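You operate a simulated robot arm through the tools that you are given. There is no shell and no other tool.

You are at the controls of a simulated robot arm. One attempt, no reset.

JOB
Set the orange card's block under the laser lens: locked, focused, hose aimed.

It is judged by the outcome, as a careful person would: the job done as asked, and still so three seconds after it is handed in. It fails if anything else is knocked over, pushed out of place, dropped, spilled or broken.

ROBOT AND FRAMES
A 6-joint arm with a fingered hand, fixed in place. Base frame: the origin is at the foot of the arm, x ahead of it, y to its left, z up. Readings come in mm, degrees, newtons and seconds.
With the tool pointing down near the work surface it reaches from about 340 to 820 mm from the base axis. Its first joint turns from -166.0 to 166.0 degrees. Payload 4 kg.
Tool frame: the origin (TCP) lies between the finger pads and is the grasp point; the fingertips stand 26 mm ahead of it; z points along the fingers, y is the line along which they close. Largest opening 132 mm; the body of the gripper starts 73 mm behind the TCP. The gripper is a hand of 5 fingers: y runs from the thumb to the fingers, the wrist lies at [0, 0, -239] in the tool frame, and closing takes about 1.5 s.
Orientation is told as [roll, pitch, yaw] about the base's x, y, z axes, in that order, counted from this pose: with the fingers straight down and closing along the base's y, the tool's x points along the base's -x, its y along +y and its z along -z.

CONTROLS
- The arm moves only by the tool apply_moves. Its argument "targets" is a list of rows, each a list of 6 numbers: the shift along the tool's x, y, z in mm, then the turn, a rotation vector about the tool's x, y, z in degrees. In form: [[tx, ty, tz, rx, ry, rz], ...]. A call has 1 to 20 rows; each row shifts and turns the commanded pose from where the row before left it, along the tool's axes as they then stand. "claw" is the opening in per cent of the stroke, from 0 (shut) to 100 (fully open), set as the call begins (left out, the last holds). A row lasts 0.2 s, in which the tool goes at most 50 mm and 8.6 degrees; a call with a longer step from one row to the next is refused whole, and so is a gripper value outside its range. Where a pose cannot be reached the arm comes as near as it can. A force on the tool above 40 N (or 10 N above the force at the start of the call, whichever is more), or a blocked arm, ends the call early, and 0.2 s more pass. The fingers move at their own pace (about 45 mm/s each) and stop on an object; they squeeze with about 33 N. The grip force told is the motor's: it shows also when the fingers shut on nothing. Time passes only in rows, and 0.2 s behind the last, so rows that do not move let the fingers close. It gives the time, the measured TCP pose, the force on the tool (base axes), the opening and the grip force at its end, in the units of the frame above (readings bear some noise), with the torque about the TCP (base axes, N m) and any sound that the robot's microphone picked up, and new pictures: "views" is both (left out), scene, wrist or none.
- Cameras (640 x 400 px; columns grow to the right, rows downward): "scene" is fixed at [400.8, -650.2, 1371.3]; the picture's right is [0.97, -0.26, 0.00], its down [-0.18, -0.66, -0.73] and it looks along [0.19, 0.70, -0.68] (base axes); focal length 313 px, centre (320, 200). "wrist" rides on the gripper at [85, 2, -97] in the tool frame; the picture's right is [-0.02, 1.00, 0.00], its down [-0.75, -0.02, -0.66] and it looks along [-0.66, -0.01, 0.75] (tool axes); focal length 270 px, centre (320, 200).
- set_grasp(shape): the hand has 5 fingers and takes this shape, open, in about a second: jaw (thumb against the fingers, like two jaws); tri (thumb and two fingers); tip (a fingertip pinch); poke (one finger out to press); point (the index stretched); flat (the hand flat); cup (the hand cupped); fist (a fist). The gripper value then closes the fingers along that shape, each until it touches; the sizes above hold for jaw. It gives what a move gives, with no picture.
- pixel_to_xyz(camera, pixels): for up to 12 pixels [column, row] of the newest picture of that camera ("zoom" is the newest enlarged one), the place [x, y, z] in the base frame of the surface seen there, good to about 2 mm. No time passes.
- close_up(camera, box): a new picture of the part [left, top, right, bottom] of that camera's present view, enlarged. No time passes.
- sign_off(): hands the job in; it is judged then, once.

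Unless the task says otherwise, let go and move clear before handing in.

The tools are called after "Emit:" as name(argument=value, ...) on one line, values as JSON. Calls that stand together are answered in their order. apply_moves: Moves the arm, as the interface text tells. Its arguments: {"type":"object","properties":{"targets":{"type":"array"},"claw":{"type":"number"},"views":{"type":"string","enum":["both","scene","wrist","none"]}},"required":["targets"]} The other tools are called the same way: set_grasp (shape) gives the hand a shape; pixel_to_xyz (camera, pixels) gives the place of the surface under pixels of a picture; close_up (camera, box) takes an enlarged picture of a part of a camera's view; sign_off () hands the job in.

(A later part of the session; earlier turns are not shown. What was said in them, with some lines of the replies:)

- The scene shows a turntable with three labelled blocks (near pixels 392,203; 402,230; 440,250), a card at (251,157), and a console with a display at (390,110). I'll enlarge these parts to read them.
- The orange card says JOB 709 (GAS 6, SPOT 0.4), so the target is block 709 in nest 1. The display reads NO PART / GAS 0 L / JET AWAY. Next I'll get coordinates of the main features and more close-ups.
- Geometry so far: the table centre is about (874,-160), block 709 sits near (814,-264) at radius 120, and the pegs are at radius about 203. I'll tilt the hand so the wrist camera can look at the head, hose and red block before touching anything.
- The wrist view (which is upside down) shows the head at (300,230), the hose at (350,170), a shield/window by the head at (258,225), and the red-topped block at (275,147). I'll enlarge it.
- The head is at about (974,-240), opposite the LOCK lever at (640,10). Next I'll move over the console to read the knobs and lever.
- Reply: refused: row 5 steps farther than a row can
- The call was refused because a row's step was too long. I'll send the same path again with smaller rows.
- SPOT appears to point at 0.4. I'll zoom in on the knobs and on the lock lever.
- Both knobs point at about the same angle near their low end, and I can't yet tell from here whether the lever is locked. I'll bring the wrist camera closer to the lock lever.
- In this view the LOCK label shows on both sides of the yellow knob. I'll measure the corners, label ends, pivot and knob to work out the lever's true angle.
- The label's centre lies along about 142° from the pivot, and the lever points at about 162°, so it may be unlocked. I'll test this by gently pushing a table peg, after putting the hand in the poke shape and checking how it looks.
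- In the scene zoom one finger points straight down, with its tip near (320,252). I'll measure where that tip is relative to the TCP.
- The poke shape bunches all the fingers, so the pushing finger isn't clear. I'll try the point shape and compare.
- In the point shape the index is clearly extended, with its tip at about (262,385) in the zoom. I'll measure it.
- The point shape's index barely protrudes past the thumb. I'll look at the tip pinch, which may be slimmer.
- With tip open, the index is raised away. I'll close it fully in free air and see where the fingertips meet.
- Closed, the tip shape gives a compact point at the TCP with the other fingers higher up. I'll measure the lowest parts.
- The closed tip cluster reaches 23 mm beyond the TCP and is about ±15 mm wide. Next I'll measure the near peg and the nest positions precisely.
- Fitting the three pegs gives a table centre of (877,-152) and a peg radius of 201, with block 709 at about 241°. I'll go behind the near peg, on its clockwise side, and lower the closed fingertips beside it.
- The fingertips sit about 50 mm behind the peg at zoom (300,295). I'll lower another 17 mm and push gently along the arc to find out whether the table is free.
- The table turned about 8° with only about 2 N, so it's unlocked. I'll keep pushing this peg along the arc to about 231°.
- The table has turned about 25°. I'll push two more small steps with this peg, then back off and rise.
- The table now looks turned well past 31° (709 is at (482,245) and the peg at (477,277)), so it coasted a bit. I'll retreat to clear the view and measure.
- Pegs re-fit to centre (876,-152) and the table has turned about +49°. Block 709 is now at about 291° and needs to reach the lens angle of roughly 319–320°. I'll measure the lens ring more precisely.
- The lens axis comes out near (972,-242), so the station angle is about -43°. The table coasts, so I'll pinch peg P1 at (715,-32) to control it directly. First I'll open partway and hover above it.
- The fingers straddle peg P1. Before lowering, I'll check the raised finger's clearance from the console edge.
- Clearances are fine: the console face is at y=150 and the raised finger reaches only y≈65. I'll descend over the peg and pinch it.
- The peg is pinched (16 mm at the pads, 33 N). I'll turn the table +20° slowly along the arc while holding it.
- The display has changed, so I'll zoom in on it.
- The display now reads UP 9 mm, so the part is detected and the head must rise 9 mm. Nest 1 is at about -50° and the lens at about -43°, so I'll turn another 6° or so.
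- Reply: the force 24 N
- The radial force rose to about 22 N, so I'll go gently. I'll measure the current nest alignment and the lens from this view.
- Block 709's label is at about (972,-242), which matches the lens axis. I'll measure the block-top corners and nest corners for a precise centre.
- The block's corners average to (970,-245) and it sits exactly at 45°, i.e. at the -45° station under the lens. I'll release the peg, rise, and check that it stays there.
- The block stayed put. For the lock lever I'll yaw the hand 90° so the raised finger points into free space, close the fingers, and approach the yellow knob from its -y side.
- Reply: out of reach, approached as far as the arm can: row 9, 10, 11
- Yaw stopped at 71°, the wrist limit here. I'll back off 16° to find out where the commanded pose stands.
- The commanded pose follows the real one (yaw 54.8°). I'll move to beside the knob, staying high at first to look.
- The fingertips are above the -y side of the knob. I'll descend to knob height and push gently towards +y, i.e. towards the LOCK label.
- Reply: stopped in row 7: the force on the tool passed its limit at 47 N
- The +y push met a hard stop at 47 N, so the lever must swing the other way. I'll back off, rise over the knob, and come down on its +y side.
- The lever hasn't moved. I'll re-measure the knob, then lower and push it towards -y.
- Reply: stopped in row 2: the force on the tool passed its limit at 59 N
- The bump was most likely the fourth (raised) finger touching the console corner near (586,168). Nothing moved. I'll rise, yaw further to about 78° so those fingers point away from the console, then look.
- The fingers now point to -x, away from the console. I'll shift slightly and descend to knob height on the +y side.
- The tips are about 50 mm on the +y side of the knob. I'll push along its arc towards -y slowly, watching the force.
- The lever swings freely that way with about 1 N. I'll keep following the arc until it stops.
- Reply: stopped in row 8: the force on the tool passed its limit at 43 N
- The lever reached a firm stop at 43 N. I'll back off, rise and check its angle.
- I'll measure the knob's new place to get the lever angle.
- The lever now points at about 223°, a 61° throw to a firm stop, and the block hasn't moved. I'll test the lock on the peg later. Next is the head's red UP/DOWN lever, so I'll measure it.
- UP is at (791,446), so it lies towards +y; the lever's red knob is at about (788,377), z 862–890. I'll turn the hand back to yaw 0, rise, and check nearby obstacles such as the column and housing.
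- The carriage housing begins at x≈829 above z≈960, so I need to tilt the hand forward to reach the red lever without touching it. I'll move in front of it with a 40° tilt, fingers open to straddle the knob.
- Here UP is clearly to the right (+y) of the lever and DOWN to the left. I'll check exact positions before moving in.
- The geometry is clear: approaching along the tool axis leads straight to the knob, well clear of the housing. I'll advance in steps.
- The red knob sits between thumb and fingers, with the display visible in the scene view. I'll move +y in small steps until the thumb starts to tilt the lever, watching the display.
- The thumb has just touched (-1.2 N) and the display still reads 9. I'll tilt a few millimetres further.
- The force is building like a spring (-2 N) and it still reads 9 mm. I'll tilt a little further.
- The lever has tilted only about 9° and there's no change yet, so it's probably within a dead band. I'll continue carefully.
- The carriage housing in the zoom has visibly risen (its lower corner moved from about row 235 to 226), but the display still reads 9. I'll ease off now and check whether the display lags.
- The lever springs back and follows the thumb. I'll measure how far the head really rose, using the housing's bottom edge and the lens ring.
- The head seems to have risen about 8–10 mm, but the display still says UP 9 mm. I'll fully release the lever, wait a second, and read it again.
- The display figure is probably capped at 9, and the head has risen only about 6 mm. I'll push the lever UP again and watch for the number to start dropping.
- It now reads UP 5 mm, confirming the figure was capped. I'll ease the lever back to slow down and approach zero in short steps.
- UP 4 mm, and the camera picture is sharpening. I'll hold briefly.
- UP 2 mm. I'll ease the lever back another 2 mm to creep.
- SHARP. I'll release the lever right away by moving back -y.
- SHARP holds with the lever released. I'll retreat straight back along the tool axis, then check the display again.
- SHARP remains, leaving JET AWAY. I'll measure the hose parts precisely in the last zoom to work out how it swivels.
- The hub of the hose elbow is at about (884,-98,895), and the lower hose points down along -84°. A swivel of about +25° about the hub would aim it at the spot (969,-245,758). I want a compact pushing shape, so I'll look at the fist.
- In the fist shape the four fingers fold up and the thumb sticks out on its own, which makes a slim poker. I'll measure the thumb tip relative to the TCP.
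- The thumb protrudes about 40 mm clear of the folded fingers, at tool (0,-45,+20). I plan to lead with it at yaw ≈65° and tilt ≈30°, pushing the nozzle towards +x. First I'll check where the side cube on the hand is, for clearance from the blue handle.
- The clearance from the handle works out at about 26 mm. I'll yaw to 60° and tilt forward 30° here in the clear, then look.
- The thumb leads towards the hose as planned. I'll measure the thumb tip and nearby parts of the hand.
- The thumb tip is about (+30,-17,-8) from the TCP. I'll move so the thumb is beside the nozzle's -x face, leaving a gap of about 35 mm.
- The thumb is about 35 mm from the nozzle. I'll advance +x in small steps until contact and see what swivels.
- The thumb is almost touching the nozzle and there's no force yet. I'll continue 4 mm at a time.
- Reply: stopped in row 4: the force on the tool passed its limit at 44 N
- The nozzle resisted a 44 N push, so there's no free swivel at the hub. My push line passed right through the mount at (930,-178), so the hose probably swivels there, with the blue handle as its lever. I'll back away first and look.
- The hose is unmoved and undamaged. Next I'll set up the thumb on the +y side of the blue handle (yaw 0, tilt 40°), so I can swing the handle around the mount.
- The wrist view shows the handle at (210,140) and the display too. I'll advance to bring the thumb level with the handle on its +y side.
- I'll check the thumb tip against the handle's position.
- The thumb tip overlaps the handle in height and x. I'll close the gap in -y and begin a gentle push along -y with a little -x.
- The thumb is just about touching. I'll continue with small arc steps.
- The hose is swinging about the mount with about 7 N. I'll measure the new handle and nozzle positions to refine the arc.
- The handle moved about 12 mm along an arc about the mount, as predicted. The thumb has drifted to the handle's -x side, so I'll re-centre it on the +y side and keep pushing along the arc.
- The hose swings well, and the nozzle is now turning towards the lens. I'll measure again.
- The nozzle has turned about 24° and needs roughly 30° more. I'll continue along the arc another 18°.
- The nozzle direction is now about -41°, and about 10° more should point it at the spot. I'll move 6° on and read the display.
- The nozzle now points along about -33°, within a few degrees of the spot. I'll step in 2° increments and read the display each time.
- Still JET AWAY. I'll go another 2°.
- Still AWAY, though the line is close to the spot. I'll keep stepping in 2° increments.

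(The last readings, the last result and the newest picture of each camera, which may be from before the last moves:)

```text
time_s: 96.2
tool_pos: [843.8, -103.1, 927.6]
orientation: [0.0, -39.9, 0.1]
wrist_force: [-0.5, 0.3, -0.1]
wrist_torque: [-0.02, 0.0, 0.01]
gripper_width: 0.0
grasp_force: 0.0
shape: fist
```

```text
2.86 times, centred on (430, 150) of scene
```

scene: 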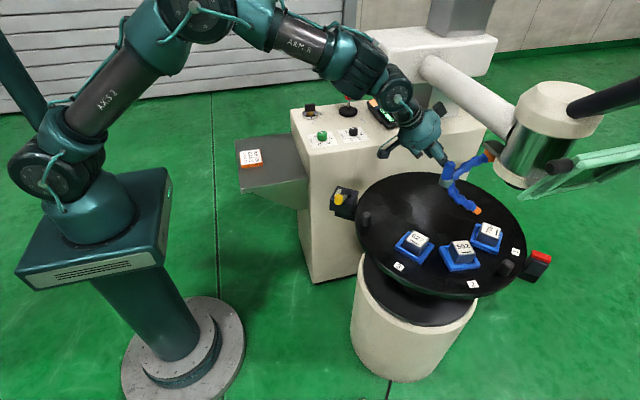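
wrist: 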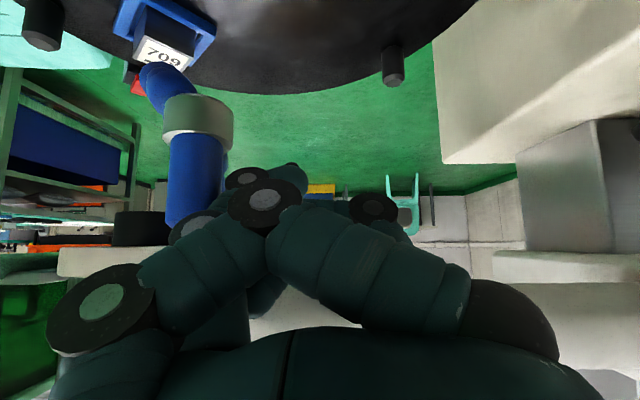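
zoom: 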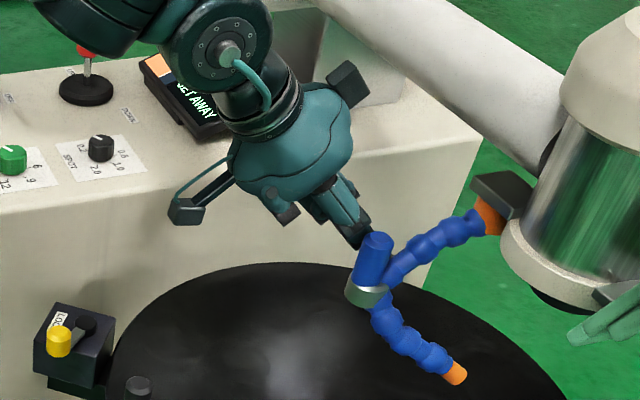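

Emit:
apply_moves(targets=[[0, -3.2, 0, 0, 0, 0], [0, 0, 0, 0, 0, 0]], views="both")

Emit:
close_up(camera="scene", box=[370, 80, 490, 220])

Emit:
close_up(camera="scene", box=[430, 140, 530, 260])

```text
time_s: 96.8
tool_pos: [843.8, -106.8, 927.5]
orientation: [0.0, -40.0, 0.1]
wrist_force: [-0.9, 0.8, 0.0]
wrist_torque: [0.0, 0.01, -0.04]
gripper_width: 0.0
grasp_force: 0.0
shape: fist
```

scene: 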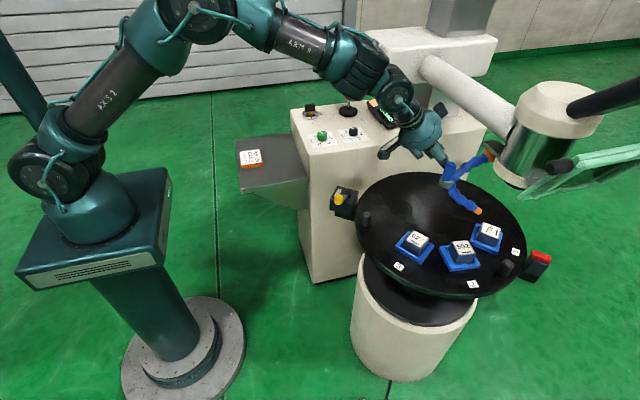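
wrist: 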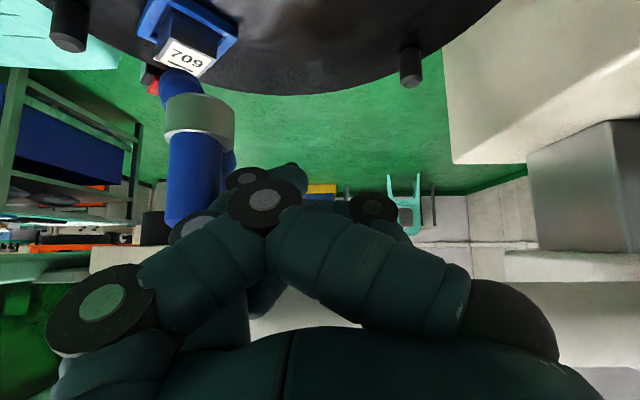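

```text
2.86 times, centred on (430, 150) of scene
```

zoom: 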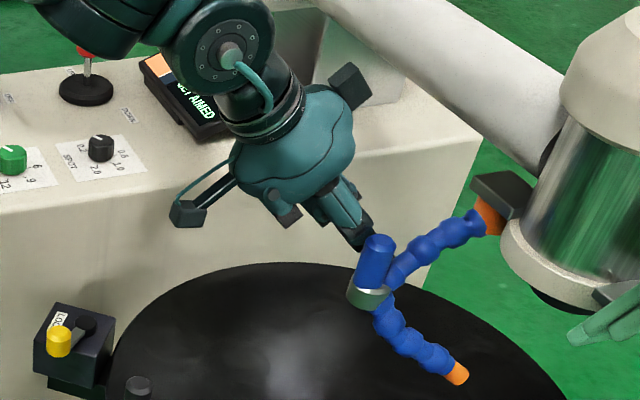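

```text
3.33 times, centred on (480, 200) of scene
```

zoom: 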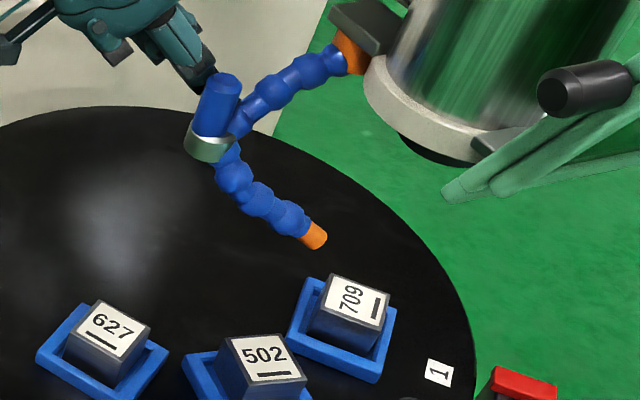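

The display now reads JET AIMED. I'll nudge just 2 mm further to get off the edge of the tolerance, then back away.

Emit:
apply_moves(targets=[[0, -2.5, 0, 0, 0, 0], [0, 0, 0, 0, 0, 0]], views="scene")

Emit:
close_up(camera="scene", box=[380, 85, 430, 125])

Emit:
close_up(camera="scene", box=[430, 140, 530, 260])

Emit:
pixel_to_xyz(camera="zoom", pixels=[[315, 238], [297, 222], [265, 205], [232, 175], [222, 85]])

```text
time_s: 97.4
tool_pos: [843.9, -109.9, 927.1]
orientation: [-0.1, -39.8, 0.1]
wrist_force: [1.3, 0.6, -0.1]
wrist_torque: [-0.03, -0.01, -0.01]
gripper_width: 0.0
grasp_force: 0.1
shape: fist
```

scene: 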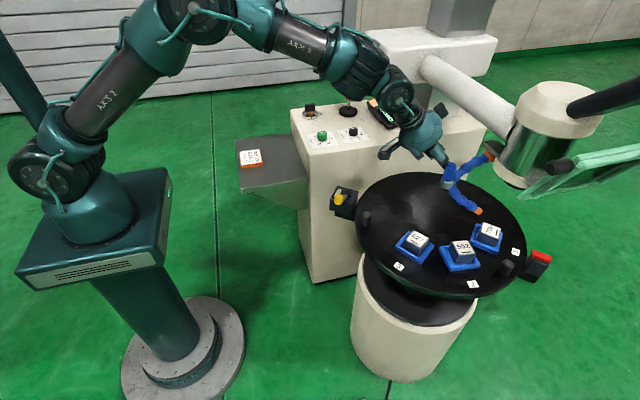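

```text
10.00 times, centred on (405, 105) of scene
```

zoom: 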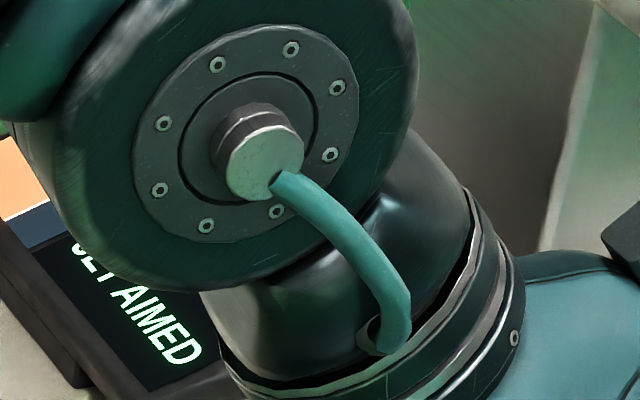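

```text
3.33 times, centred on (480, 200) of scene
```

zoom: 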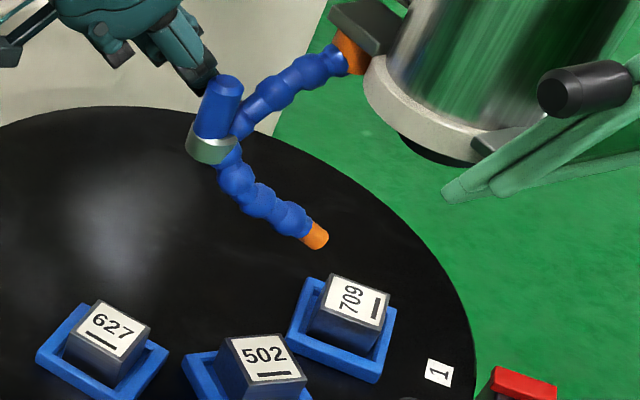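

```text
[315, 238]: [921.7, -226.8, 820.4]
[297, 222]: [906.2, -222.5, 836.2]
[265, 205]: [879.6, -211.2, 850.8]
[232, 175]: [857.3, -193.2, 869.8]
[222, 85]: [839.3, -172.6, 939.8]
```

JET AIMED holds. I'll back the thumb away in +y, then retreat along the tool axis and read the full display.

Emit:
apply_moves(targets=[[0, 8, 0, 0, 0, 0], [0, 12, 0, 0, 0, 0], [0, 20, 0, 0, 0, 0], [0, 0, -35, 0, 0, 0], [0, 0, -40, 0, 0, 0], [0, 0, -40, 0, 0, 0], [0, 0, -40, 0, 0, 0], [0, 0, -30, 0, 0, 0], [0, 0, 0, 0, 0, 0]], views="both")

Emit:
close_up(camera="scene", box=[340, 60, 430, 130])

Emit:
close_up(camera="scene", box=[320, 140, 560, 300])

```text
time_s: 99.4
tool_pos: [723.7, -69.7, 1069.4]
orientation: [0.0, -39.9, 0.1]
wrist_force: [-0.1, 0.6, 0.0]
wrist_torque: [-0.03, -0.04, -0.03]
gripper_width: 0.0
grasp_force: 0.0
shape: fist
```

scene: 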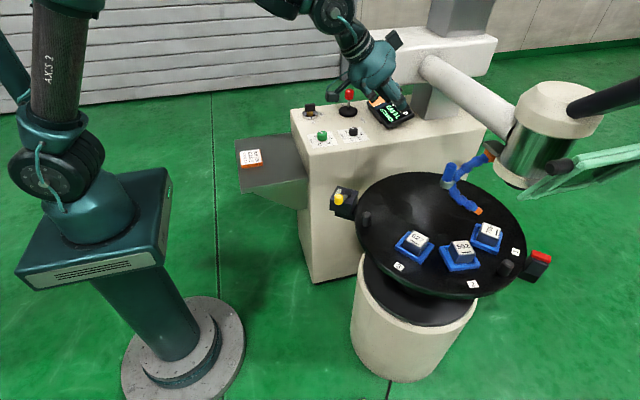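
wrist: 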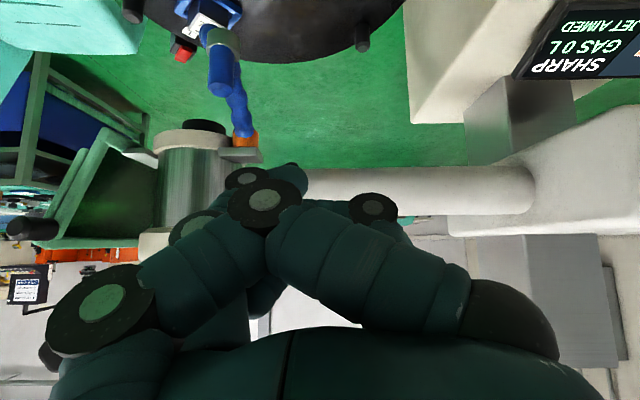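

```text
5.71 times, centred on (385, 95) of scene
```

zoom: 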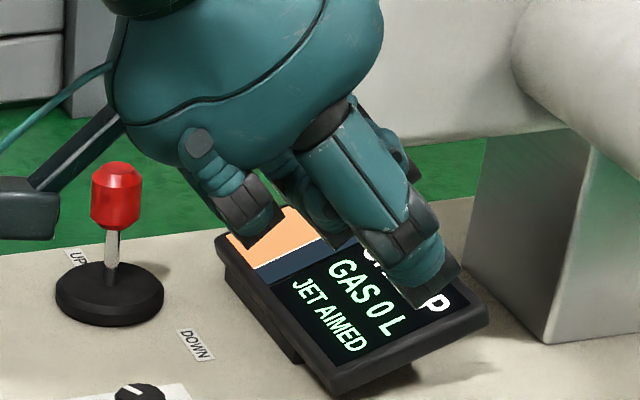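

```text
2.50 times, centred on (440, 220) of scene
```

zoom: 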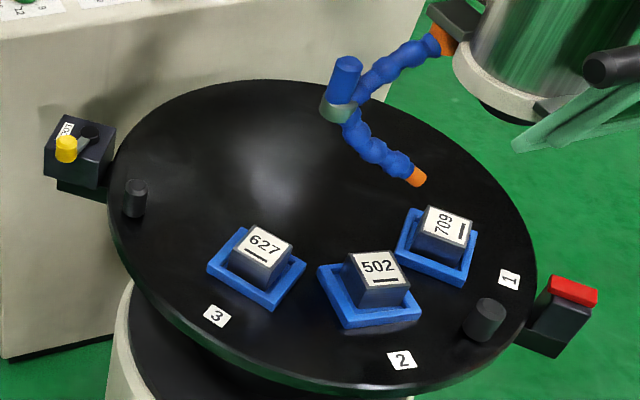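

The display shows SHARP and JET AIMED. It doesn't report the lock, so I'll check that with a gentle push on peg P1. I'll reorient with the thumb leading, in the clear.

Emit:
apply_moves(targets=[[0, 0, 0, 0, 8, 0], [0, 0, 0, 0, 8, 0], [0, 0, 0, 0, 8, 0], [0, 0, 0, 0, 8, 0], [0, 0, 0, 0, 8, 0], [22, -15, 30, 0, 0, 0], [22, -15, 30, 0, 0, 0], [22, -15, 30, 0, 0, 0], [22, -15, 30, 0, 0, 0], [0, 0, 30, 0, 0, -8], [0, 0, 20, 0, 0, -8], [0, 0, 0, 0, 0, -8], [0, 0, 0, 0, 0, -8], [0, 0, 0, 0, 0, -8], [0, 0, 0, 0, 0, -8], [0, 0, 0, 0, 0, -8], [0, 0, 0, 0, 0, -4], [0, 0, 0, 0, 0, 0]], views="both")

Emit:
close_up(camera="scene", box=[300, 120, 420, 220])

Emit:
close_up(camera="scene", box=[370, 85, 430, 130])

```text
time_s: 103.2
tool_pos: [637.3, -128.4, 899.5]
orientation: [0.1, 0.1, 60.1]
wrist_force: [0.0, 0.7, -0.7]
wrist_torque: [-0.04, -0.02, -0.01]
gripper_width: 0.0
grasp_force: 0.0
shape: fist
```

scene: 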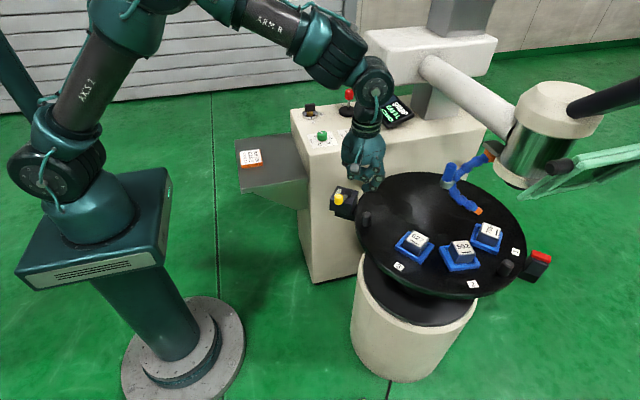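
wrist: 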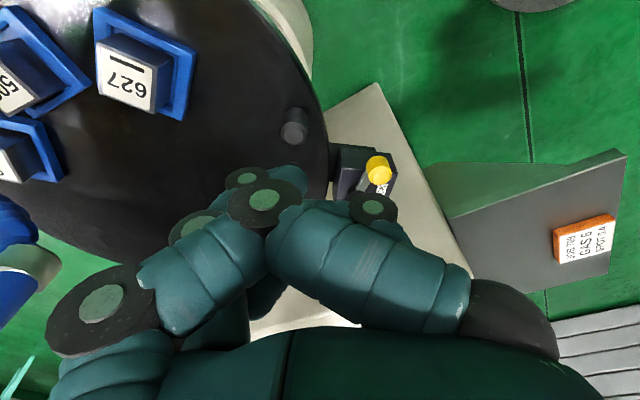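

```text
4.00 times, centred on (360, 170) of scene
```

zoom: 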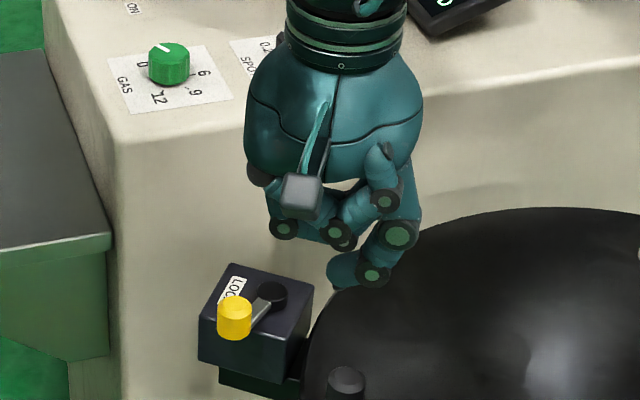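

```text
8.89 times, centred on (400, 108) of scene
```

zoom: 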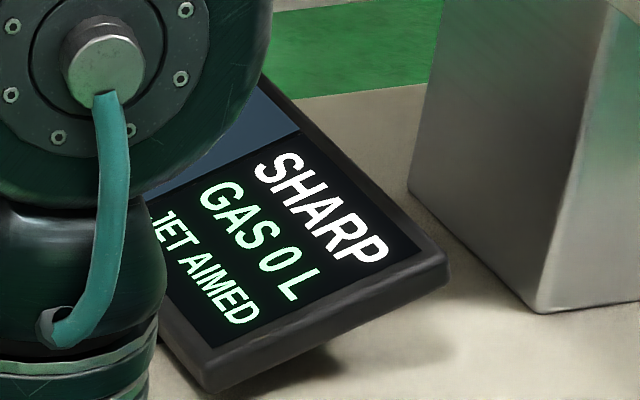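

SHARP and JET AIMED are confirmed. I'll measure the thumb tip and peg P1 before the check.

Emit:
pixel_to_xyz(camera="scene", pixels=[[366.5, 213], [372, 189], [366, 188], [379, 179], [364, 183], [351, 177], [365, 178]])

Emit:
pixel_to_xyz(camera="wrist", pixels=[[293, 130], [295, 172], [245, 178], [265, 195], [372, 207], [265, 168]])

```text
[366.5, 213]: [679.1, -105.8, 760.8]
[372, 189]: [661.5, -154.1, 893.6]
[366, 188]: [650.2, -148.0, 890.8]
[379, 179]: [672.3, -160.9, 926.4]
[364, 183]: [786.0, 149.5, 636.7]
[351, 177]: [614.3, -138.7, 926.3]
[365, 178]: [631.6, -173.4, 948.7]
```

```text
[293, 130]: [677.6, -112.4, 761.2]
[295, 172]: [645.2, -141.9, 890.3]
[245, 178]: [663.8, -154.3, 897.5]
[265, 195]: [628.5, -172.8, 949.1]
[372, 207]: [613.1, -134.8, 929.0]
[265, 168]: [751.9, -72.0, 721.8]
```

I'll lower the thumb to the -y side of peg P1 with a gap first.

Emit:
apply_moves(targets=[[-4.5, -21.7, 0, 0, 0, 0], [0, 0, 35, 0, 0, 0], [0, 0, 35, 0, 0, 0], [0, 0, 35, 0, 0, 0], [0, 0, 35, 0, 0, 0], [0, 0, 0, 0, 0, 0]], views="both")

Emit:
close_up(camera="scene", box=[310, 140, 430, 240])

```text
time_s: 104.6
tool_pos: [658.4, -134.8, 759.7]
orientation: [0.1, 0.1, 60.1]
wrist_force: [0.0, -0.5, -0.4]
wrist_torque: [-0.02, 0.0, 0.03]
gripper_width: 0.0
grasp_force: 0.0
shape: fist
```

scene: 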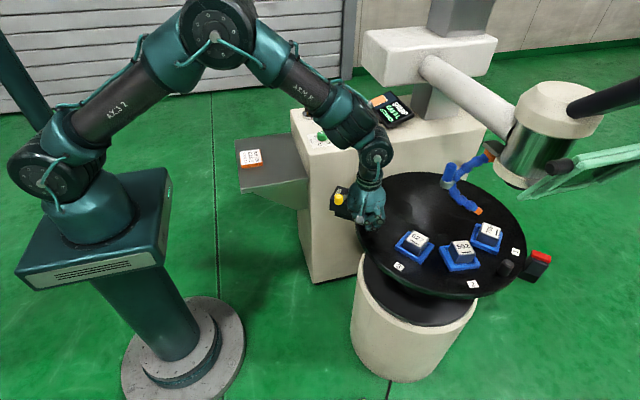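
wrist: 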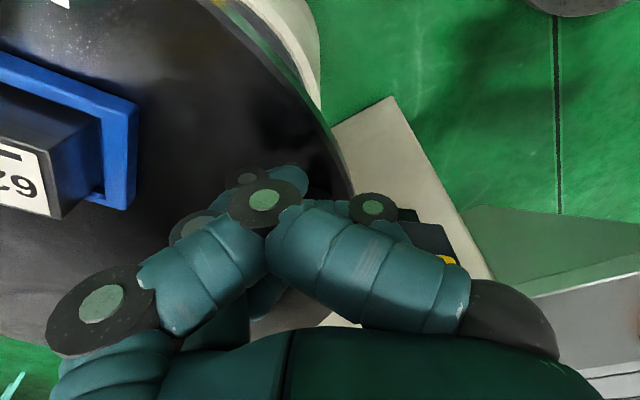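

```text
4.00 times, centred on (370, 190) of scene
```

zoom: 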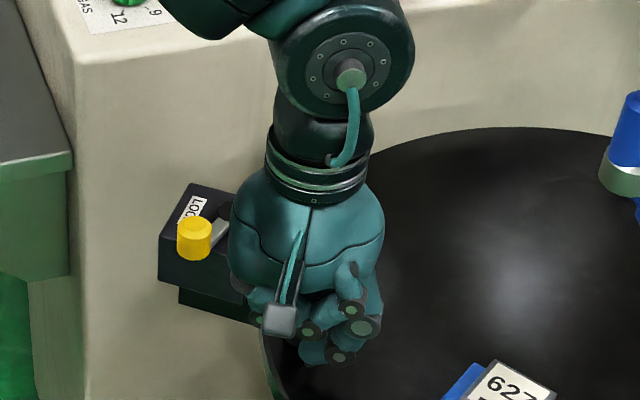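

Now I'll push gently towards +y (clockwise) in small steps and watch the force.

Emit:
apply_moves(targets=[[-2.6, 1.5, 0, 0, 0, 0], [-2.6, 1.5, 0, 0, 0, 0], [-2.6, 1.5, 0, 0, 0, 0], [-2.6, 1.5, 0, 0, 0, 0], [0, 0, 0, 0, 0, 0]], views="none")

Emit:
apply_moves(targets=[[-1.7, 1, 0, 0, 0, 0], [0, 0, 0, 0, 0, 0]], views="none")

Emit:
apply_moves(targets=[[-1.7, 1, 0, 0, 0, 0], [0, 0, 0, 0, 0, 0]], views="none")

```text
time_s: 105.8
tool_pos: [658.4, -124.3, 760.5]
orientation: [0.1, 0.2, 60.0]
wrist_force: [-1.1, -0.6, -0.2]
wrist_torque: [0.02, -0.01, -0.01]
gripper_width: 0.0
grasp_force: 0.0
shape: fist
```

```text
time_s: 106.4
tool_pos: [657.5, -122.1, 761.1]
orientation: [0.1, 0.1, 60.1]
wrist_force: [-0.1, 0.7, 0.2]
wrist_torque: [0.01, 0.01, 0.0]
gripper_width: 0.0
grasp_force: 0.0
shape: fist
```

```text
time_s: 107.0
tool_pos: [658.7, -120.0, 760.6]
orientation: [0.1, 0.1, 60.2]
wrist_force: [-0.4, -1.1, 1.1]
wrist_torque: [-0.05, 0.04, 0.01]
gripper_width: 0.0
grasp_force: 0.0
shape: fist
```

There's no contact yet (about 1 N of noise). I'll keep going 2 mm at a time.

Emit:
apply_moves(targets=[[-1.7, 1, 0, 0, 0, 0], [0, 0, 0, 0, 0, 0]], views="none")

Emit:
apply_moves(targets=[[-1.7, 1, 0, 0, 0, 0], [0, 0, 0, 0, 0, 0]], views="none")

Emit:
apply_moves(targets=[[-0.9, 0.5, 0, 0, 0, 0], [0, 0, 0, 0, 0, 0]], views="both")

Emit:
close_up(camera="scene", box=[470, 205, 530, 255])

```text
time_s: 107.6
tool_pos: [658.7, -119.2, 759.6]
orientation: [0.2, 0.2, 60.1]
wrist_force: [-1.7, -6.5, 1.8]
wrist_torque: [-0.1, 0.0, -0.12]
gripper_width: 0.0
grasp_force: 0.1
shape: fist
```

```text
time_s: 108.2
tool_pos: [657.4, -117.9, 759.5]
orientation: [0.1, 0.1, 59.9]
wrist_force: [-4.1, -18.4, 2.8]
wrist_torque: [-0.24, 0.0, -0.31]
gripper_width: 0.0
grasp_force: 0.0
shape: fist
```

```text
time_s: 108.8
tool_pos: [656.5, -117.1, 758.9]
orientation: [0.0, 0.3, 59.9]
wrist_force: [-9.2, -28.8, 4.7]
wrist_torque: [-0.41, 0.03, -0.58]
gripper_width: 0.0
grasp_force: 0.1
shape: fist
```

scene: 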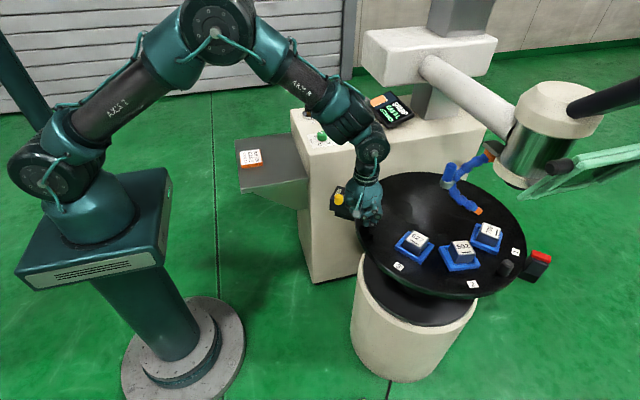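
wrist: 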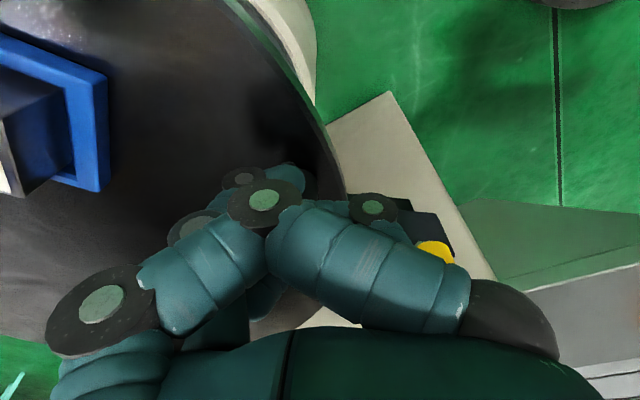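

```text
8.00 times, centred on (500, 230) of scene
```

zoom: 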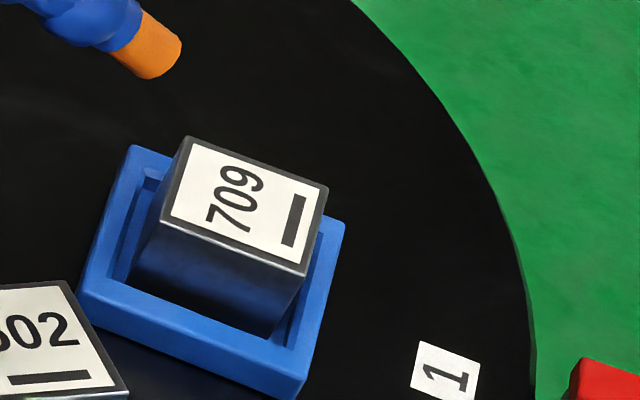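

At 29 N the table and block stayed still, where 2 N turned it when unlocked, so the table is locked. I'll back off, rise and retreat clear for a final check.

Emit:
apply_moves(targets=[[6, -3.5, 0, 0, 0, 0], [9, -5, 0, 0, 0, 0], [0, 0, -35, 0, 0, 0], [0, 0, -45, 0, 0, 0], [0, 0, -45, 0, 0, 0], [10, 25, -35, 0, 0, 0], [20, 35, -20, 0, 0, 0], [20, 35, 0, 0, 0, 0], [20, 35, 0, 0, 0, 0], [0, 0, 0, 0, 0, 0]], views="both")

Emit:
close_up(camera="scene", box=[360, 75, 440, 135])

Emit:
close_up(camera="scene", box=[310, 130, 570, 300])

Emit:
close_up(camera="scene", box=[225, 80, 375, 200])

```text
time_s: 111.0
tool_pos: [508.5, -128.3, 939.6]
orientation: [0.1, 0.2, 60.1]
wrist_force: [-0.8, -0.2, 0.0]
wrist_torque: [0.04, 0.01, -0.02]
gripper_width: 0.0
grasp_force: 0.0
shape: fist
```

scene: 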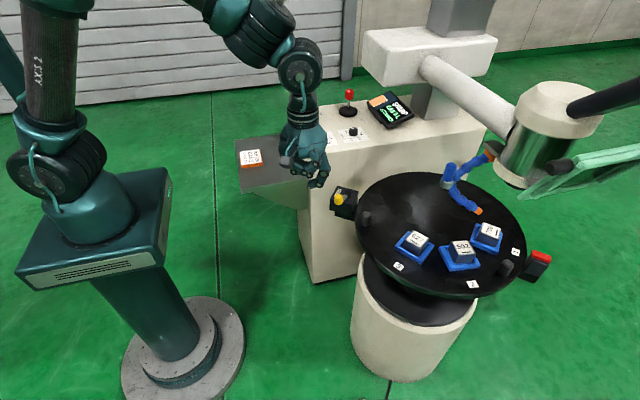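
wrist: 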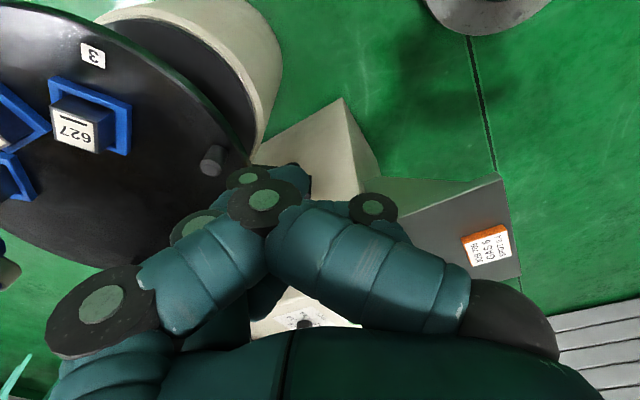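

```text
6.67 times, centred on (400, 105) of scene
```

zoom: 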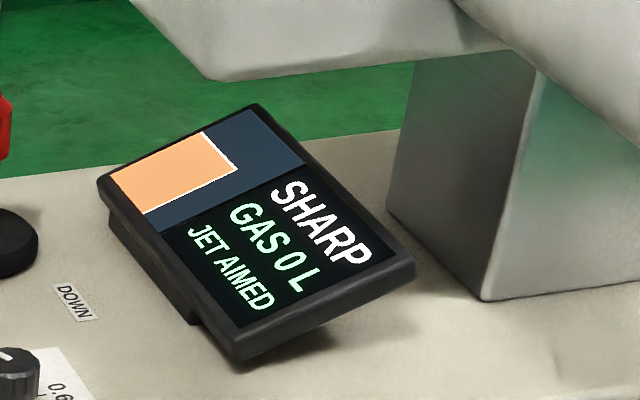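

```text
2.35 times, centred on (440, 215) of scene
```

zoom: 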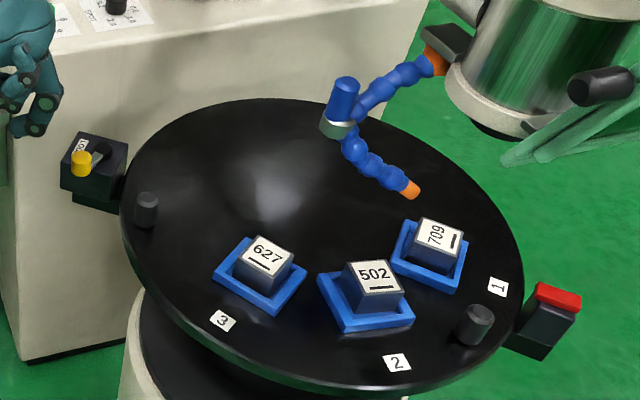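

```text
3.33 times, centred on (300, 140) of scene
```

zoom: 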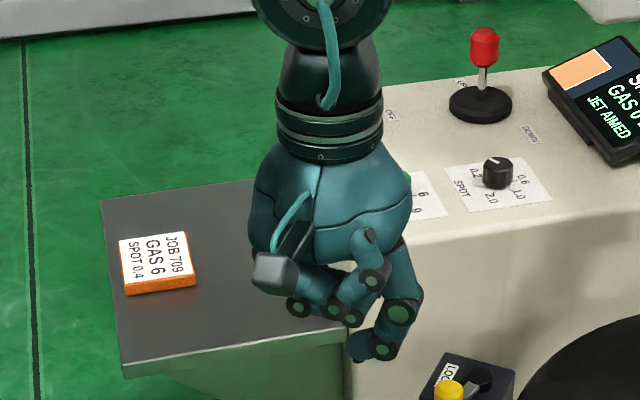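

The display reads SHARP and JET AIMED, block 709 is under the lens, and the lock held against a 29 N push. The card, the GAS and SPOT knobs and the other blocks are undisturbed, and the arm is clear, so I'm handing in the job.

Emit:
sign_off()

```text
The job is handed in.
```

Block 709, the one named on the orange card, is under the laser lens. The table is locked, the focus is set, and the hose is aimed.

- **Position:** I turned the table until block 709's centre matched the measured lens axis to within a few millimetres.
- **Locked:** The lock lever is pushed to its stop. The display doesn't report the lock, so I pushed a table peg with about 29 N. The table didn't move, though 2 N had turned it before locking.
- **Focused:** I raised the head with the UP/DOWN lever until the display read SHARP, and it stayed there after I let go of the lever.
- **Hose:** I swung the hose by its blue handle until the display changed from JET AWAY to JET AIMED.

Three pushes hit the force limit: one on the lock lever's wrong side, one of the fingers on the console top (59 N), and one on the nozzle (44 N). None of them moved or damaged anything that I could see.

I left the GAS and SPOT knobs alone because you only asked for the block, lock, focus and hose. The card also lists GAS 6 and SPOT 0.4, and the display still reads GAS 0 L.
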